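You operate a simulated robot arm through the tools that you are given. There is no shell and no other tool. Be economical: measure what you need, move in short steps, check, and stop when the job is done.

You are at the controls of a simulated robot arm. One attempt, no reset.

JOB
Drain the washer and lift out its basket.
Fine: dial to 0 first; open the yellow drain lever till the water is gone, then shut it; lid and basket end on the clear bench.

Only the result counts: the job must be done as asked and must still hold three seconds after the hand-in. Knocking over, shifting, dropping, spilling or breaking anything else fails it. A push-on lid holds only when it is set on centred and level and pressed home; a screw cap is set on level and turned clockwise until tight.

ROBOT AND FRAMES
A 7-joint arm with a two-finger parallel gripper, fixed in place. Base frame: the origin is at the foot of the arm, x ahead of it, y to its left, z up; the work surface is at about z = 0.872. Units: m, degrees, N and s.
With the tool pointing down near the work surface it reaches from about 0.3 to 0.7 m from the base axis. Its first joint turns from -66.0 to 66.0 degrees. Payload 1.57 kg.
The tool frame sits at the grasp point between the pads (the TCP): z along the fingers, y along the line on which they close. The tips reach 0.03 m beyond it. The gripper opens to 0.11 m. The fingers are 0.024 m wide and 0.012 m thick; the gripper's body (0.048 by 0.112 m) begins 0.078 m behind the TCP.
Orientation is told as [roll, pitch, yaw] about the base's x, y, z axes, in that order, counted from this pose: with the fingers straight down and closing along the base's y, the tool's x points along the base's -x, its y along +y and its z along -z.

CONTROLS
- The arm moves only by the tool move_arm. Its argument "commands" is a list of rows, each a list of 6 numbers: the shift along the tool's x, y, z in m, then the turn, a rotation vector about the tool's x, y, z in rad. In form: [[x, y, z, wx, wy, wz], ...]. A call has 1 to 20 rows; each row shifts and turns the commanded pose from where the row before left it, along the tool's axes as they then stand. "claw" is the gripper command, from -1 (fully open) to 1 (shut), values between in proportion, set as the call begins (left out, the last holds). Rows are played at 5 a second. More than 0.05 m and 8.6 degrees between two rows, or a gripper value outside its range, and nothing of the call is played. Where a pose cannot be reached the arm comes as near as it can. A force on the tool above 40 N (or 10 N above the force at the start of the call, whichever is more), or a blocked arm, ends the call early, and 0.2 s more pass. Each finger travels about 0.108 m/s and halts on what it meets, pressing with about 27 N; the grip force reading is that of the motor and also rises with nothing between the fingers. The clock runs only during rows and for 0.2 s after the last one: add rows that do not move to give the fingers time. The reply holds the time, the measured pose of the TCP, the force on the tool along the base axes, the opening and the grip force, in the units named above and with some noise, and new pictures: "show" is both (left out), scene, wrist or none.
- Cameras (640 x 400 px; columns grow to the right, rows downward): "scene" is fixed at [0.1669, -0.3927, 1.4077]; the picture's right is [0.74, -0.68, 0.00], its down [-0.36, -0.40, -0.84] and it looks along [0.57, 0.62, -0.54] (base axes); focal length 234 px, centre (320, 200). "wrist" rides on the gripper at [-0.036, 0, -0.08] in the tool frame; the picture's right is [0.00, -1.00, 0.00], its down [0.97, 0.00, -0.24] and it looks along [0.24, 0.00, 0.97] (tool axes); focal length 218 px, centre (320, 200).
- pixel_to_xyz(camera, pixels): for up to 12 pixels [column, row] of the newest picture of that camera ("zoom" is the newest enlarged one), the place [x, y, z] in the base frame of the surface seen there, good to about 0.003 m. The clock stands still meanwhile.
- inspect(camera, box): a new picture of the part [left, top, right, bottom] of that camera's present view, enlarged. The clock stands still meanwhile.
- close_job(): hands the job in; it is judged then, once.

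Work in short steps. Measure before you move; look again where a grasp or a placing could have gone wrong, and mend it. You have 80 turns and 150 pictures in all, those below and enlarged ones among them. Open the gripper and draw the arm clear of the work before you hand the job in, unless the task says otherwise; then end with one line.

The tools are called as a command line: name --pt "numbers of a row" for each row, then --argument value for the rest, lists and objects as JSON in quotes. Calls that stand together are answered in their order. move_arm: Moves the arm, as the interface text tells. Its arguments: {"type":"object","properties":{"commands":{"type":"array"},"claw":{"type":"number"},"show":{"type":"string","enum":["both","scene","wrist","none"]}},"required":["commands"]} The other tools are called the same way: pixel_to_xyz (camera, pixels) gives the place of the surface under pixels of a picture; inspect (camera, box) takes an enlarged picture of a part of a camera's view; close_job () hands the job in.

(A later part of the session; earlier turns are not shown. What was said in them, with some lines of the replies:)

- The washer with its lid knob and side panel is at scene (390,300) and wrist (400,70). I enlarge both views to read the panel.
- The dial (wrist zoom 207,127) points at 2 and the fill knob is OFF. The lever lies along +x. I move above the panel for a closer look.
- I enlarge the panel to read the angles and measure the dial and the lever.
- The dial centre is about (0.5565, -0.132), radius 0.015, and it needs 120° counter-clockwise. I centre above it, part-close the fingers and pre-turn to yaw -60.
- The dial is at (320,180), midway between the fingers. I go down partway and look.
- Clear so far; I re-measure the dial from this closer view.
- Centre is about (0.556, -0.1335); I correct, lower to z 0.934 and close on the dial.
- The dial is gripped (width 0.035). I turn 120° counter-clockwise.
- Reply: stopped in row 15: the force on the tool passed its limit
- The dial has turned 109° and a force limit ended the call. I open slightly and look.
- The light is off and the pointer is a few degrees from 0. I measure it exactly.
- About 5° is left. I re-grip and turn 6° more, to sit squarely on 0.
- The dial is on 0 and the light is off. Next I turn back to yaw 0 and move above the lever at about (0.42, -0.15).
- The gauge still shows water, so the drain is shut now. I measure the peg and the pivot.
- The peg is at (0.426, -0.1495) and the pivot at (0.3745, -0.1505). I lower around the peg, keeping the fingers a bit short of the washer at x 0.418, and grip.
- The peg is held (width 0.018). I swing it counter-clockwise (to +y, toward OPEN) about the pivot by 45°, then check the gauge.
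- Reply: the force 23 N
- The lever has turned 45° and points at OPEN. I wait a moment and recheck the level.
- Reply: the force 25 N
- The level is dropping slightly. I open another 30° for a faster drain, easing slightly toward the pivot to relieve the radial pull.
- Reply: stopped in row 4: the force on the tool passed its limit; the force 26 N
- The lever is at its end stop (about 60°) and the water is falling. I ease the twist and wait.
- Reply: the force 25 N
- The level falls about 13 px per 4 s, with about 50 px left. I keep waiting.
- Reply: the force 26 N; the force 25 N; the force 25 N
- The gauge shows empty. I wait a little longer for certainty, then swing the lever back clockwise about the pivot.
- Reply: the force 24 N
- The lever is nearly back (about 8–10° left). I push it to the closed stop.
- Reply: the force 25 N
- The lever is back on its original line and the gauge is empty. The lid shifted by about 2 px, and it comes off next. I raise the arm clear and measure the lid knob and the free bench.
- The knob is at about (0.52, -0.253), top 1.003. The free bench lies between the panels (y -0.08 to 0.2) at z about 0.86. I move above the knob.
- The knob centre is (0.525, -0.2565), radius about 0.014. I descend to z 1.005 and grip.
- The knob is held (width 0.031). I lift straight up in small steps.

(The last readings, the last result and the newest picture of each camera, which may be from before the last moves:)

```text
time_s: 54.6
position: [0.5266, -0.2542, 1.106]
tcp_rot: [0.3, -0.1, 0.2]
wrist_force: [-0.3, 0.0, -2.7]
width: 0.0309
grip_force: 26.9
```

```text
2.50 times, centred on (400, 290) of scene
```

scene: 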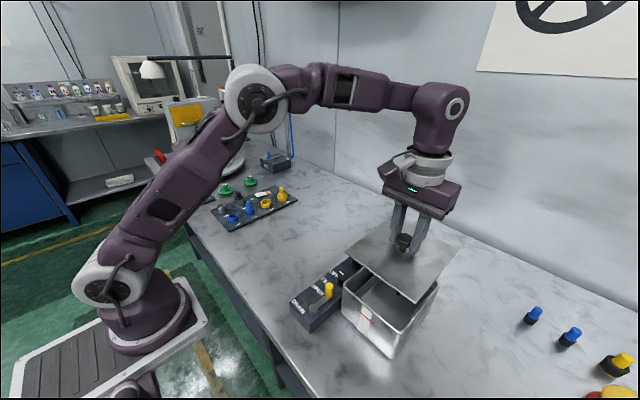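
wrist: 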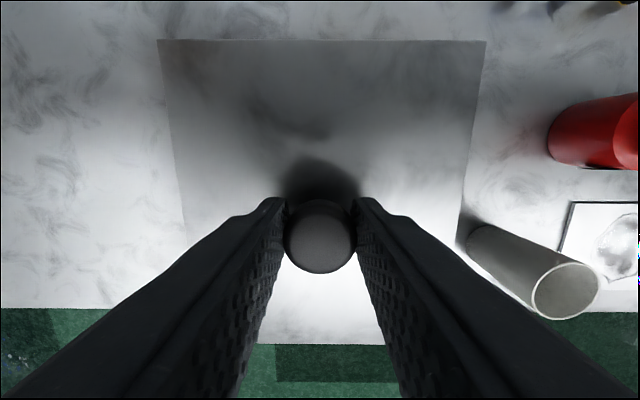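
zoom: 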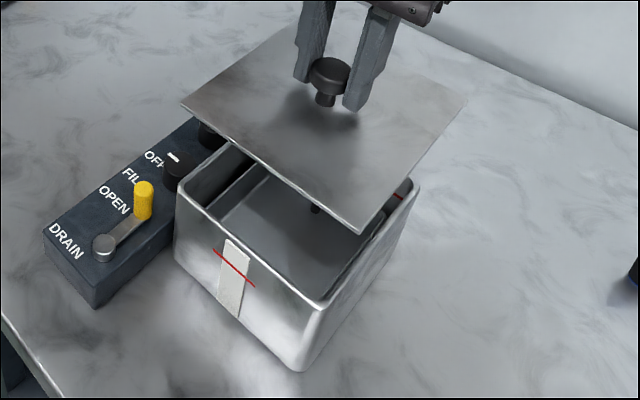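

The lid is off and level. I carry it to (0.60, 0.05) over the clear bench.

move_arm --pt "-0.0093 0.038 0 0 0 0" --pt "-0.0093 0.038 0 0 0 0" --pt "-0.0093 0.038 0 0 0 0" --pt "-0.0093 0.038 0 0 0 0" --pt "-0.0093 0.038 0 0 0 0" --pt "-0.0093 0.038 0 0 0 0" --pt "-0.0093 0.038 0 0 0 0" --pt "-0.0093 0.038 0 0 0 0" --pt "0 0 0.03 0 0 0" --pt "0 0 0.03 0 0 0" --pt "0 0 0 0 0 0"

pixel_to_xyz --camera "scene" --pixels '[[290, 270], [300, 200], [340, 230], [350, 215], [240, 240], [280, 280], [310, 270]]'

```text
time_s: 57.0
position: [0.6006, 0.0507, 1.0482]
tcp_rot: [0.2, -0.2, 0.2]
wrist_force: [1.3, -0.2, -1.6]
width: 0.031
grip_force: 27.6
```

scene: 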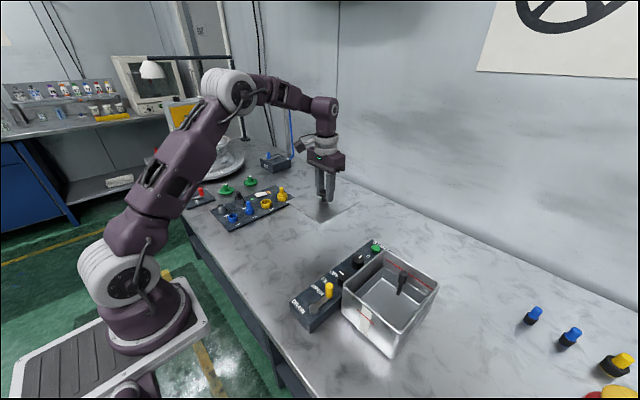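
wrist: 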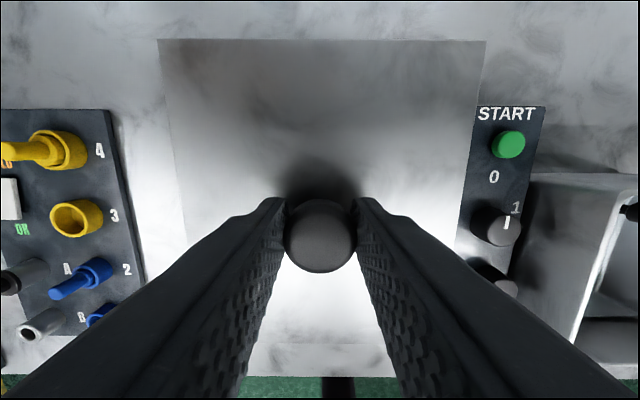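

```text
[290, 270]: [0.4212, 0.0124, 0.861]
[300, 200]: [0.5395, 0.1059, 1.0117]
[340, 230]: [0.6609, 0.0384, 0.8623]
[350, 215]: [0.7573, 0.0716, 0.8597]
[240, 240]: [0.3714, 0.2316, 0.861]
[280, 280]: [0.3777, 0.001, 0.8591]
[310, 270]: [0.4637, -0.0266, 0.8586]
```

Clear of both panels, with the bench at z 0.86. I lower the lid, with small steps at the end.

move_arm --pt "0 0 0.04 0 0 0" --pt "0 0 0.04 0 0 0" --pt "0 0 0.04 0 0 0" --pt "0 0 0.01 0 0 0" --pt "0 0 0 0 0 0" --show "scene"

inspect --camera "scene" --box '[260, 160, 420, 260]'

```text
time_s: 58.2
position: [0.6002, 0.0508, 0.918]
tcp_rot: [0.3, -0.1, 0.2]
wrist_force: [0.4, -0.1, -2.3]
width: 0.0312
grip_force: 27.0
```

scene: 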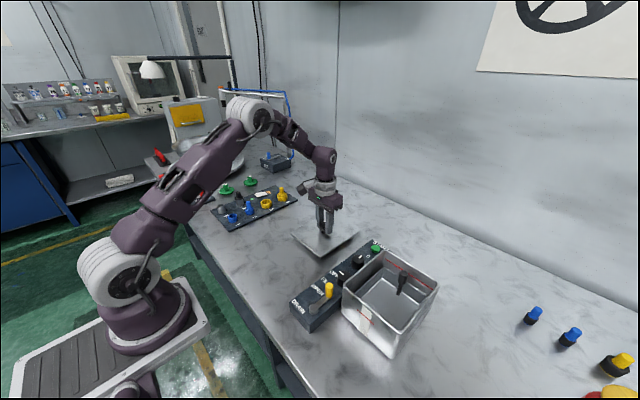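

```text
4.00 times, centred on (340, 210) of scene
```

zoom: 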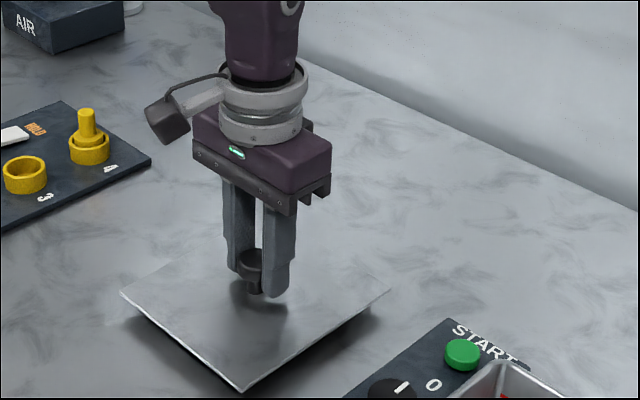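

About 15 mm remain. I lower in 3 mm steps and watch the force.

move_arm --pt "0 0 0.003 0 0 0" --pt "0 0 0.003 0 0 0" --pt "0 0 0.003 0 0 0" --pt "0 0 0.003 0 0 0" --pt "0 0 0 0 0 0" --show "none"

move_arm --pt "0 0 0.002 0 0 0" --pt "0 0 0.002 0 0 0" --pt "0 0 0 0 0 0" --show "none"

inspect --camera "scene" --box '[260, 160, 420, 260]'

```text
time_s: 59.4
position: [0.6009, 0.0506, 0.9066]
tcp_rot: [0.3, -0.2, 0.2]
wrist_force: [-0.7, 0.3, 4.3]
width: 0.0311
grip_force: 26.9
```

```text
time_s: 60.2
position: [0.6001, 0.0507, 0.9033]
tcp_rot: [0.3, -0.2, 0.3]
wrist_force: [1.4, 1.8, 22.6]
width: 0.0311
grip_force: 27.1
```

```text
4.00 times, centred on (340, 210) of scene
```

zoom: 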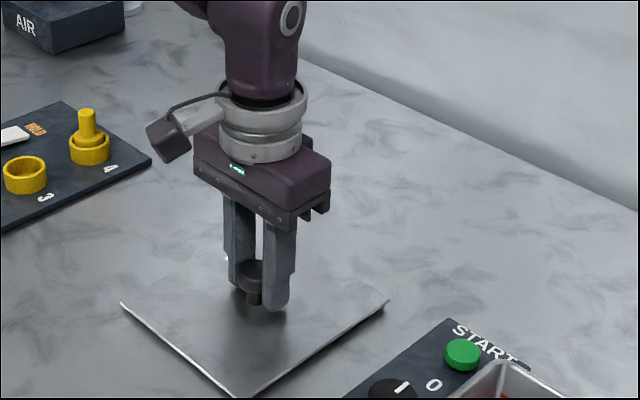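

The lid is resting on the bench (22 N pressing). I ease up 2 mm, release, rise, and move above the tub to see the basket.

move_arm --pt "0 0 -0.002 0 0 0" --pt "0 0 0 0 0 0" --claw 0.1 --show "none"

move_arm --pt "0 0 -0.03 0 0 0" --pt "0 0 -0.045 0 0 0" --pt "0 0 -0.045 0 0 0" --pt "0 0 -0.045 0 0 0" --pt "0 0 -0.045 0 0 0" --pt "0.01 -0.044 0 0 0 0" --pt "0.01 -0.044 0 0 0 0" --pt "0.01 -0.044 0 0 0 0" --pt "0.01 -0.044 0 0 0 0" --pt "0.01 -0.044 0 0 0 0" --pt "0.01 -0.044 0 0 0 0" --pt "0.01 -0.044 0 0 0 0" --pt "0 0 0 0 0 0"

inspect --camera "scene" --box '[330, 220, 450, 360]'

inspect --camera "wrist" --box '[220, 80, 430, 270]'

```text
time_s: 60.8
position: [0.6001, 0.0505, 0.9038]
tcp_rot: [0.3, -0.1, 0.2]
wrist_force: [-0.2, -0.1, 0.1]
width: 0.0496
grip_force: 0.1
```

```text
time_s: 63.6
position: [0.5312, -0.2591, 1.1135]
tcp_rot: [0.2, -0.1, 0.2]
wrist_force: [-0.5, -0.5, 0.3]
width: 0.0495
grip_force: 0.0
```

scene: 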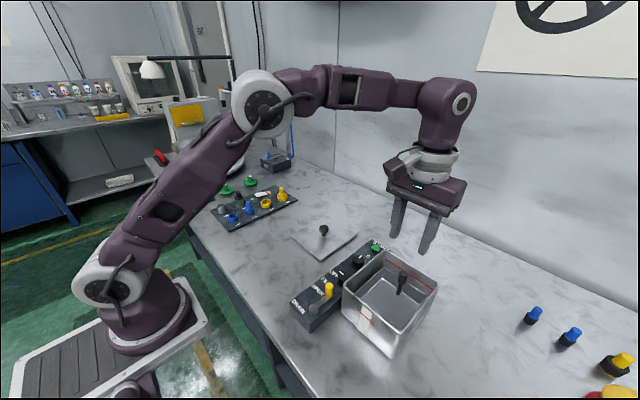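
wrist: 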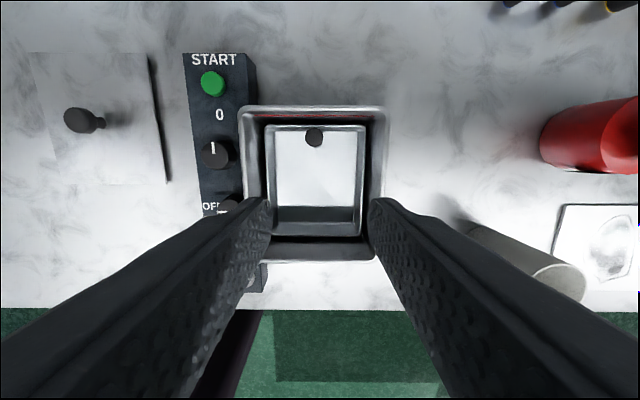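

```text
2.86 times, centred on (390, 290) of scene
```

zoom: 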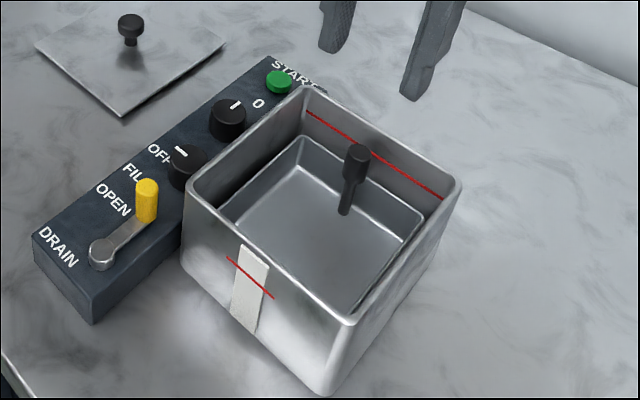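

```text
2.11 times, centred on (325, 175) of wrist
```

zoom: 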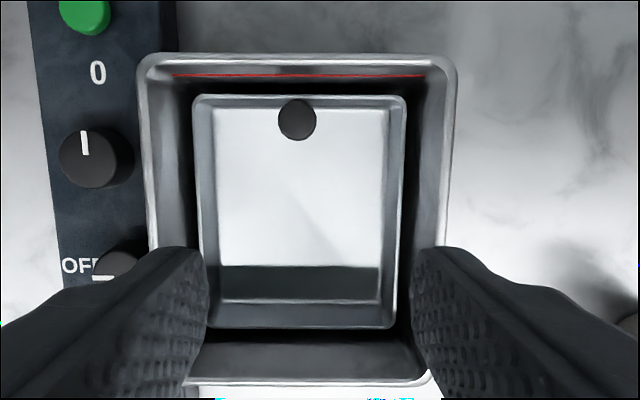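

The basket has a tall post handle (wrist 314,137). I measure the post and the basket rim.

pixel_to_xyz --camera "zoom" --pixels '[[297, 120], [280, 120], [315, 120], [297, 103], [297, 136], [197, 98], [405, 98], [390, 325], [205, 320], [297, 180], [297, 285], [150, 60]]'

pixel_to_xyz --camera "scene" --pixels '[[402, 274], [400, 293], [399, 288], [401, 281], [380, 268], [425, 305], [390, 335], [355, 290], [431, 284], [382, 290]]'

```text
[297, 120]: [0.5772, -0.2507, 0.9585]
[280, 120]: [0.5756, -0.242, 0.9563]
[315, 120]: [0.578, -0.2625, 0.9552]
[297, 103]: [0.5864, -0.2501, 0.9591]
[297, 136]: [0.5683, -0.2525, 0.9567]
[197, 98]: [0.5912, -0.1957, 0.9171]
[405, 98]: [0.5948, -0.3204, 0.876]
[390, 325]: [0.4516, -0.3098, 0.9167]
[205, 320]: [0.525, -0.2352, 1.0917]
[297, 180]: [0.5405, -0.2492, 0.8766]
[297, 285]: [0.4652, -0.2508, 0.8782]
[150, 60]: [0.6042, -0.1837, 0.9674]
```

```text
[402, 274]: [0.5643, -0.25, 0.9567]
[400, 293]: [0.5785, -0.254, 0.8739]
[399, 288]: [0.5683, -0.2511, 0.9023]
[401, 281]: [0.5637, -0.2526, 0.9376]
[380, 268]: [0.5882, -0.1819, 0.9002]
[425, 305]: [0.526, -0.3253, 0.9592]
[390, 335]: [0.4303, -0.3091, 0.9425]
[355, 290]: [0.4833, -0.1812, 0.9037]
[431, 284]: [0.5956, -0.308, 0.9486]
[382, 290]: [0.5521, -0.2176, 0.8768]
```

The post is at (0.576, -0.252), top 0.958, close to the basket's +x wall. I move above it for a closer look at the handle's shape and the gap to the tub wall.

move_arm --pt "-0.0225 0.0035 0.02 0 0 0" --pt "-0.0225 0.0035 0.02 0 0 0" --pt "0 0 0.02 0 0 0" --pt "0 0 0 0 0 0" --claw -0.1 --show "wrist"

inspect --camera "wrist" --box '[220, 120, 420, 270]'

inspect --camera "scene" --box '[370, 250, 440, 310]'

```text
time_s: 64.6
position: [0.5754, -0.2531, 1.0534]
tcp_rot: [0.3, 0.0, 0.1]
wrist_force: [0.2, -0.6, -0.2]
width: 0.0604
grip_force: 0.0
```

wrist: 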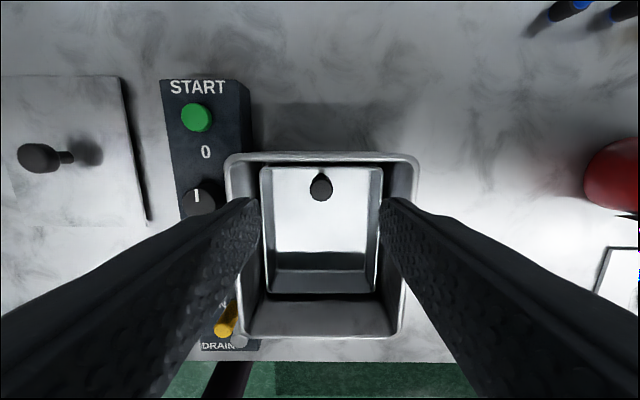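

```text
2.67 times, centred on (320, 195) of wrist
```

zoom: 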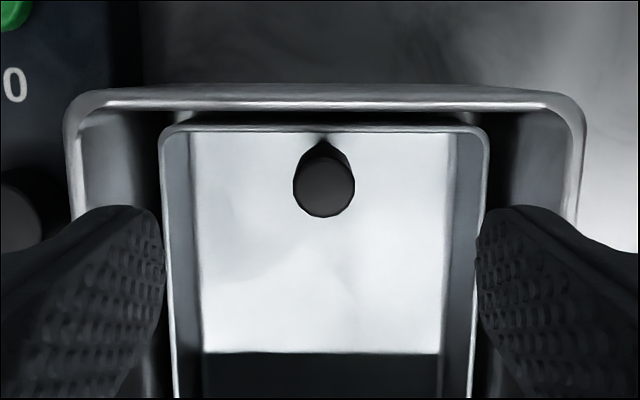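

```text
6.67 times, centred on (405, 280) of scene
```

zoom: 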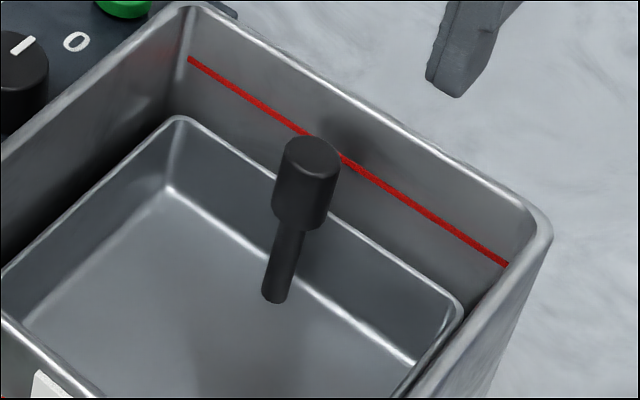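

pixel_to_xyz --camera "wrist" --pixels '[[321, 190], [321, 180], [321, 199], [310, 190], [332, 190], [340, 168], [340, 160], [340, 155], [264, 190], [377, 190]]'

pixel_to_xyz --camera "zoom" --pixels '[[312, 150], [305, 195], [285, 265], [275, 300], [350, 110], [352, 85], [330, 210], [378, 245]]'

```text
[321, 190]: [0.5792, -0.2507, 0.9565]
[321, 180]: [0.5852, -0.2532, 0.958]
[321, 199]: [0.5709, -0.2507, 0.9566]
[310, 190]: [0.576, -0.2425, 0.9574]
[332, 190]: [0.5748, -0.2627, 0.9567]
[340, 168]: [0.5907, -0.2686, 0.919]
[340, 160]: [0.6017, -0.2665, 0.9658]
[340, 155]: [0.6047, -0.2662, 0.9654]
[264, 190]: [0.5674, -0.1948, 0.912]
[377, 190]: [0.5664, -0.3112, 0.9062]
```

```text
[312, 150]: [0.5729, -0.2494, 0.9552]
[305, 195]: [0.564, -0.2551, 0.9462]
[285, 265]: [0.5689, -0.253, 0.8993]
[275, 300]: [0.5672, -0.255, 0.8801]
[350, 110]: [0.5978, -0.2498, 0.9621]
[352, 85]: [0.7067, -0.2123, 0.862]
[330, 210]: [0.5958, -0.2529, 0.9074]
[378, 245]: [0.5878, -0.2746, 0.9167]
```

The head is at (0.5765, -0.252), z 0.93–0.958. The tub wall is too close for an x grip, so I grip along y. I lower to z 0.941 with the gripper at x 0.573.

move_arm --pt "0.0025 0.001 0.03 0 0 0" --pt "0 0 0.03 0 0 0" --pt "0 0 0.03 0 0 0" --pt "0 0 0.0225 0 0 0" --pt "0 0 0 0 0 0" --claw 0.09 --show "none"

move_arm --pt "0 0 0 0 0 0" --pt "0 0 0 0 0 0" --pt "0 0 0 0 0 0" --claw 1 --show "wrist"

```text
time_s: 65.8
position: [0.5726, -0.25, 0.9404]
tcp_rot: [0.3, -0.1, 0.3]
wrist_force: [-0.6, -0.9, -0.6]
width: 0.0501
grip_force: 0.1
```

```text
time_s: 66.6
position: [0.5726, -0.2495, 0.94]
tcp_rot: [0.5, -0.1, 0.2]
wrist_force: [0.0, -1.0, -0.2]
width: 0.0189
grip_force: 26.9
```

wrist: 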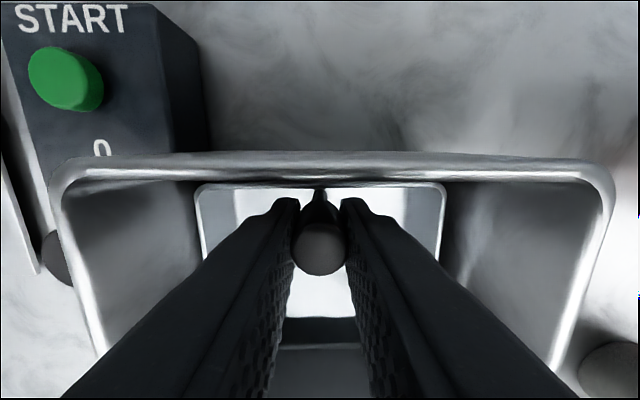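

The head is held (width 0.019). I lift a little and check for tilt.

move_arm --pt "0 0 -0.005 0 0 0" --pt "0 0 -0.01 0 0 0" --pt "0 0 -0.01 0 0 0" --pt "0 0 0 0 0 0" --show "wrist"

inspect --camera "scene" --box '[330, 230, 450, 360]'

```text
time_s: 67.6
position: [0.5732, -0.2518, 0.9652]
tcp_rot: [0.3, -0.1, 0.2]
wrist_force: [0.8, 0.3, -2.5]
width: 0.0193
grip_force: 27.2
```

wrist: 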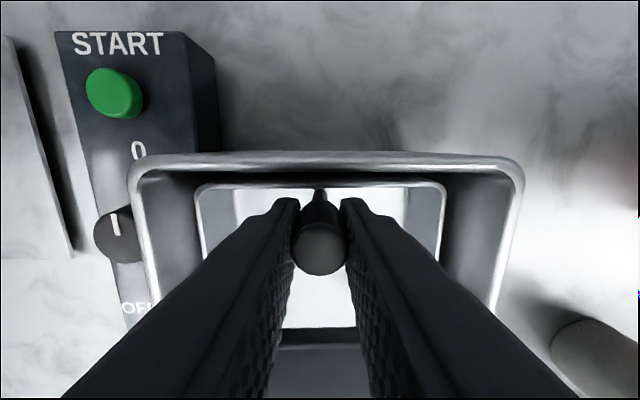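

```text
3.08 times, centred on (390, 295) of scene
```

zoom: 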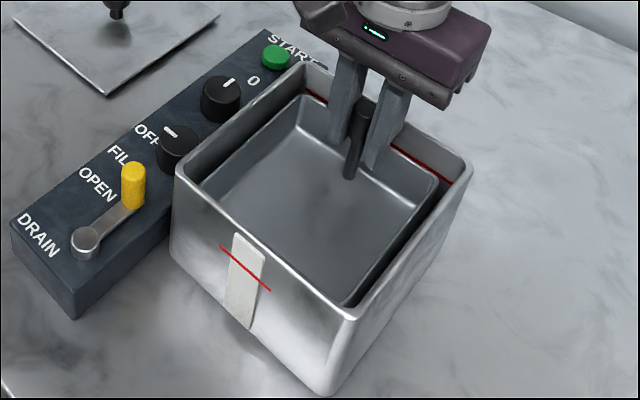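

The basket is light (about 0.25 kg) and stays level in the grip. I lift on gently.

move_arm --pt "0 0 -0.015 0 0 0" --pt "0 0 -0.015 0 0 0" --pt "0 0 -0.02 0 0 0" --pt "0 0 -0.02 0 0 0" --pt "0 0 -0.02 0 0 0" --pt "0 0 -0.02 0 0 0" --pt "0 0 -0.02 0 0 0" --pt "0 0 0 0 0 0"

inspect --camera "scene" --box '[320, 190, 480, 360]'

```text
time_s: 69.4
position: [0.5744, -0.2492, 1.0956]
tcp_rot: [0.3, -0.1, 0.1]
wrist_force: [1.3, -0.4, -1.6]
width: 0.0193
grip_force: 27.0
```

scene: 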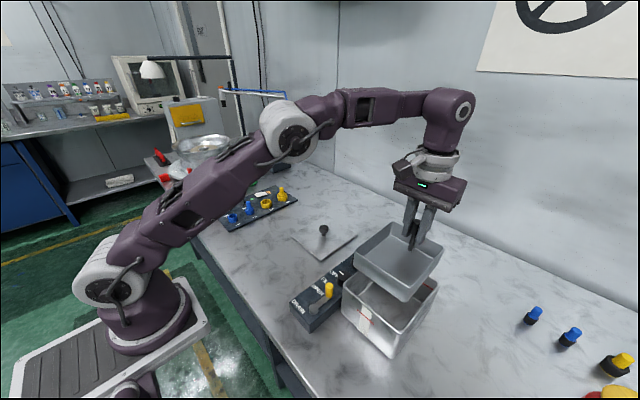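
wrist: 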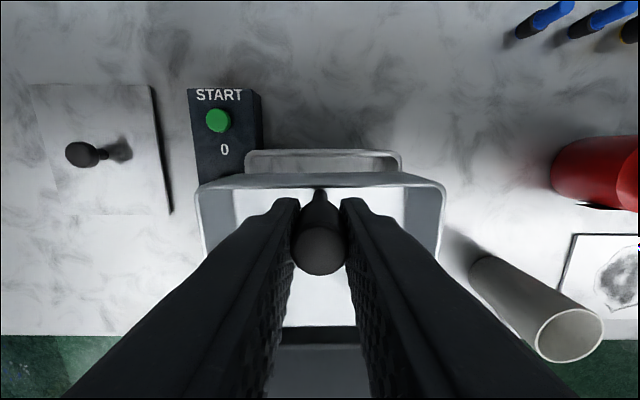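

```text
2.35 times, centred on (400, 275) of scene
```

zoom: 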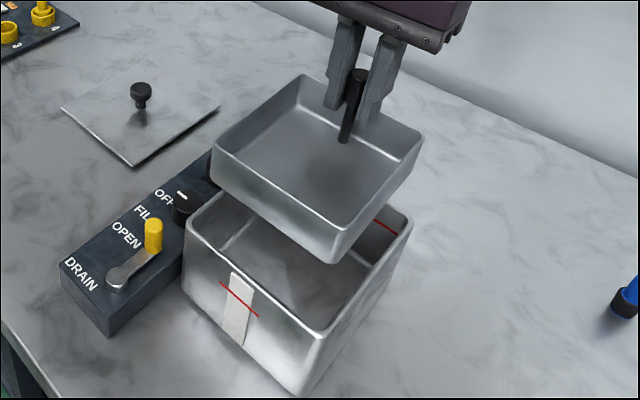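

The basket is clear of the tub and level. I measure the drop zone: the lid's near edge, the left panel's corner and the bench edge.

pixel_to_xyz --camera "scene" --pixels '[[293, 238], [322, 257], [357, 234], [228, 231], [298, 201], [213, 262], [230, 285], [260, 245]]'

```text
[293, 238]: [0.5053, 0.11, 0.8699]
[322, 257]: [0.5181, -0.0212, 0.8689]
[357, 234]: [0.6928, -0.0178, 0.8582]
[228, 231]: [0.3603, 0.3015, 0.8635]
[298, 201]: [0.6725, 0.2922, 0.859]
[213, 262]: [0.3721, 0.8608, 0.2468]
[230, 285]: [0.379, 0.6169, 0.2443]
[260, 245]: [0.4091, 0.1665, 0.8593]
```

The lid's near edge is at x about 0.51 and the left panel at y about 0.29. I carry the basket to TCP (0.465, 0.05), so it will span x 0.34–0.485, and begin lowering.

move_arm --pt "0.0137 0.0375 0 0 0 0" --pt "0.0137 0.0375 0 0 0 0" --pt "0.0137 0.0375 0 0 0 0" --pt "0.0137 0.0375 0 0 0 0" --pt "0.0137 0.0375 0 0 0 0" --pt "0.0137 0.0375 0 0 0 0" --pt "0.0137 0.0375 0 0 0 0" --pt "0.0137 0.0375 0 0 0 0" --pt "0 0 0 0 0 0" --pt "0 0 0.03 0 0 0" --pt "0 0 0.03 0 0 0" --pt "0 0 0.03 0 0 0" --pt "0 0 0.03 0 0 0" --pt "0 0 0 0 0 0"

inspect --camera "scene" --box '[200, 180, 400, 320]'

```text
time_s: 72.4
position: [0.463, 0.0492, 0.9775]
tcp_rot: [0.4, 0.0, 0.2]
wrist_force: [0.2, 0.7, -1.5]
width: 0.0191
grip_force: 26.9
```

scene: 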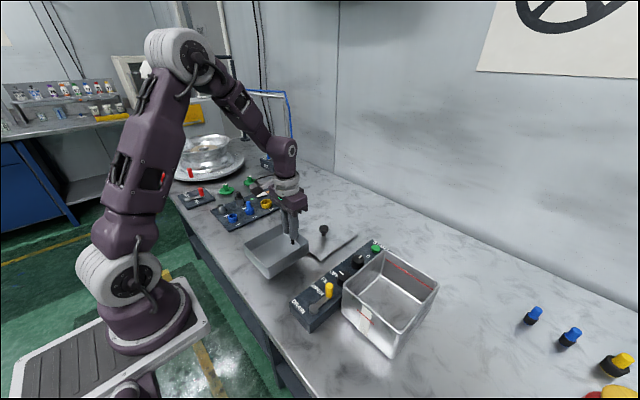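
wrist: 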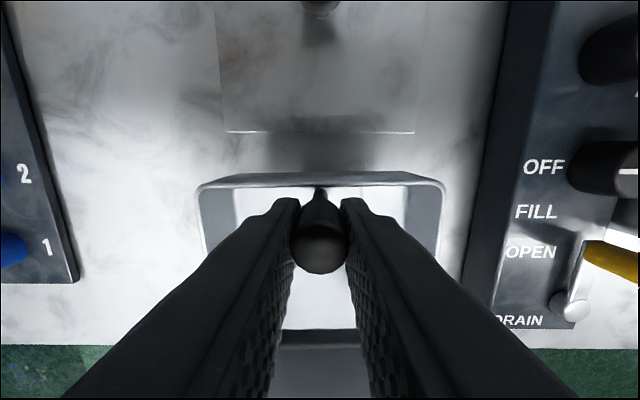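

```text
2.86 times, centred on (300, 250) of scene
```

zoom: 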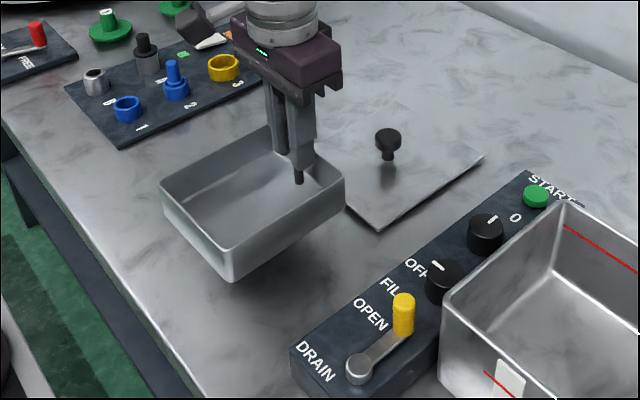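

The spot is clear on all sides. I lower, with fine steps near contact (expected at TCP about 0.928).

move_arm --pt "0 0 0.02 0 0 0" --pt "0 0 0.015 0 0 0" --pt "0 0 0.004 0 0 0" --pt "0 0 0.004 0 0 0" --pt "0 0 0 0 0 0" --show "none"

move_arm --pt "0 0 0.003 0 0 0" --pt "0 0 0.002 0 0 0" --pt "0 0 0 0 0 0" --show "none"

inspect --camera "scene" --box '[220, 200, 360, 300]'

```text
time_s: 73.6
position: [0.4636, 0.0502, 0.9342]
tcp_rot: [0.3, -0.1, 0.1]
wrist_force: [0.3, 0.0, -2.4]
width: 0.0193
grip_force: 27.0
```

```text
time_s: 74.4
position: [0.463, 0.0495, 0.9288]
tcp_rot: [0.3, 0.0, 0.2]
wrist_force: [0.2, -0.2, -1.5]
width: 0.0191
grip_force: 27.2
```

```text
4.00 times, centred on (290, 250) of scene
```

zoom: 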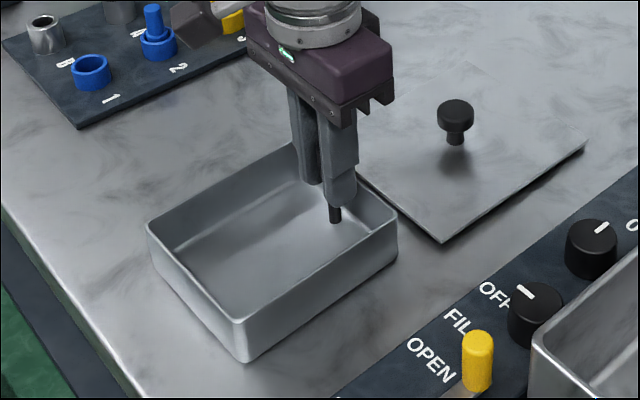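

No contact force yet. I lower a few mm more.

move_arm --pt "0 0 0.002 0 0 0" --pt "0 0 0.002 0 0 0" --pt "0 0 0 0 0 0" --show "none"

```text
time_s: 75.2
position: [0.4634, 0.0498, 0.9253]
tcp_rot: [0.3, -0.3, 0.3]
wrist_force: [2.7, 0.9, 20.6]
width: 0.0193
grip_force: 27.2
```

The basket is on the bench (20 N). I ease up 1.5 mm, open just enough to clear, and rise.

move_arm --pt "0 0 -0.0015 0 0 0" --pt "0 0 0 0 0 0" --pt "0 0 0 0 0 0" --claw 0.2 --show "none"

move_arm --pt "0 0 -0.02 0 0 0" --pt "0 0 -0.03 0 0 0" --pt "0 0 -0.045 0 0 0" --pt "0 0 -0.045 0 0 0" --pt "0 0 -0.045 0 0 0" --pt "0 0 -0.045 0 0 0" --pt "0 0 0 0 0 0" --pt "0 0 0 0 0 0"

inspect --camera "scene" --box '[220, 180, 460, 360]'

```text
time_s: 76.0
position: [0.4641, 0.0486, 0.9251]
tcp_rot: [0.3, 0.0, 0.2]
wrist_force: [0.7, -0.4, -0.5]
width: 0.044
grip_force: 0.1
```

```text
time_s: 77.8
position: [0.4634, 0.0483, 1.1568]
tcp_rot: [0.4, -0.1, 0.2]
wrist_force: [-0.9, -1.0, 0.1]
width: 0.044
grip_force: 0.1
```

scene: 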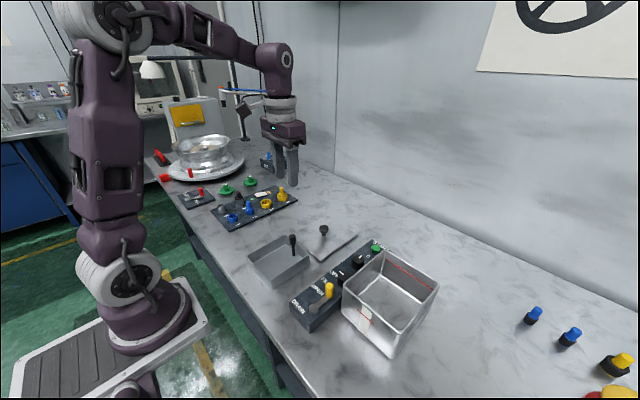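
wrist: 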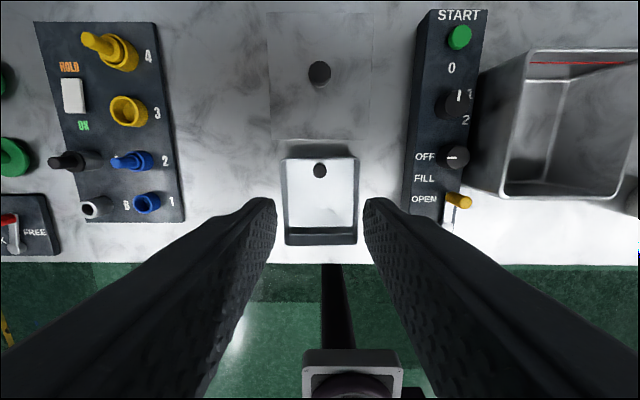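

```text
2.22 times, centred on (340, 270) of scene
```

zoom: 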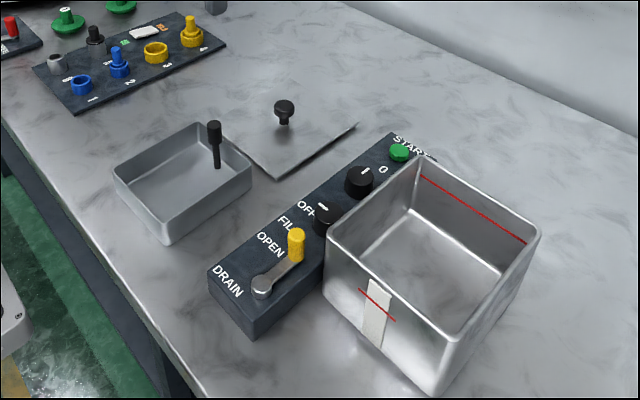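

All looks right: dial at 0, lever shut, tub empty, lid and basket flat on the bench. I open the gripper fully and rise clear.

move_arm --pt "0 0 -0.04 0 0 0" --pt "0 0 -0.04 0 0 0" --pt "0 0 0 0 0 0" --claw -1 --show "wrist"

inspect --camera "wrist" --box '[380, 0, 500, 240]'

```text
time_s: 78.6
position: [0.4633, 0.0481, 1.2357]
tcp_rot: [0.3, 0.0, 0.3]
wrist_force: [0.7, -0.3, 0.0]
width: 0.11
grip_force: 0.0
```

wrist: 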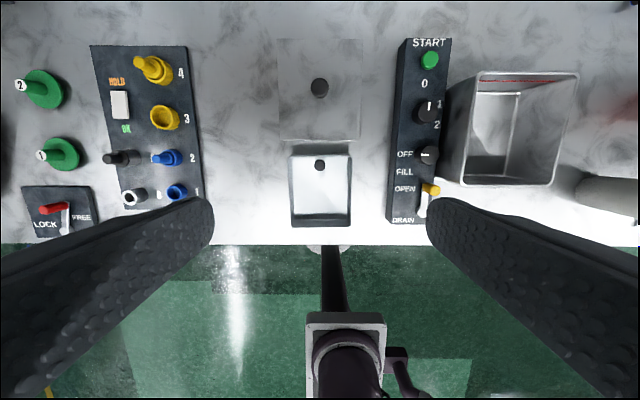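

```text
1.67 times, centred on (440, 120) of wrist
```

zoom: 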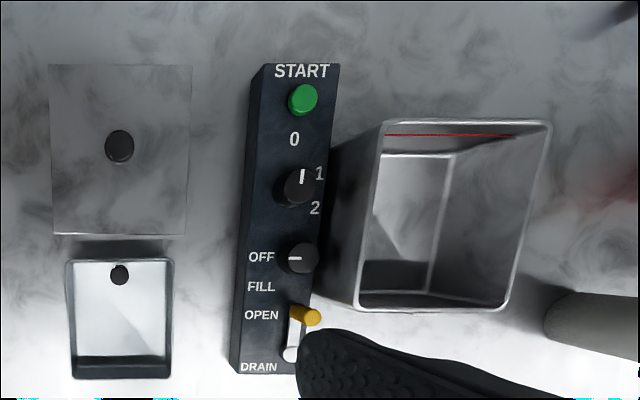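

Everything checks out, so I hand the job in.

close_job

```text
The job is handed in.
```

The washer is drained, with the dial set to 0 first and the drain lever shut again; the lid and basket rest separately on the clear bench.
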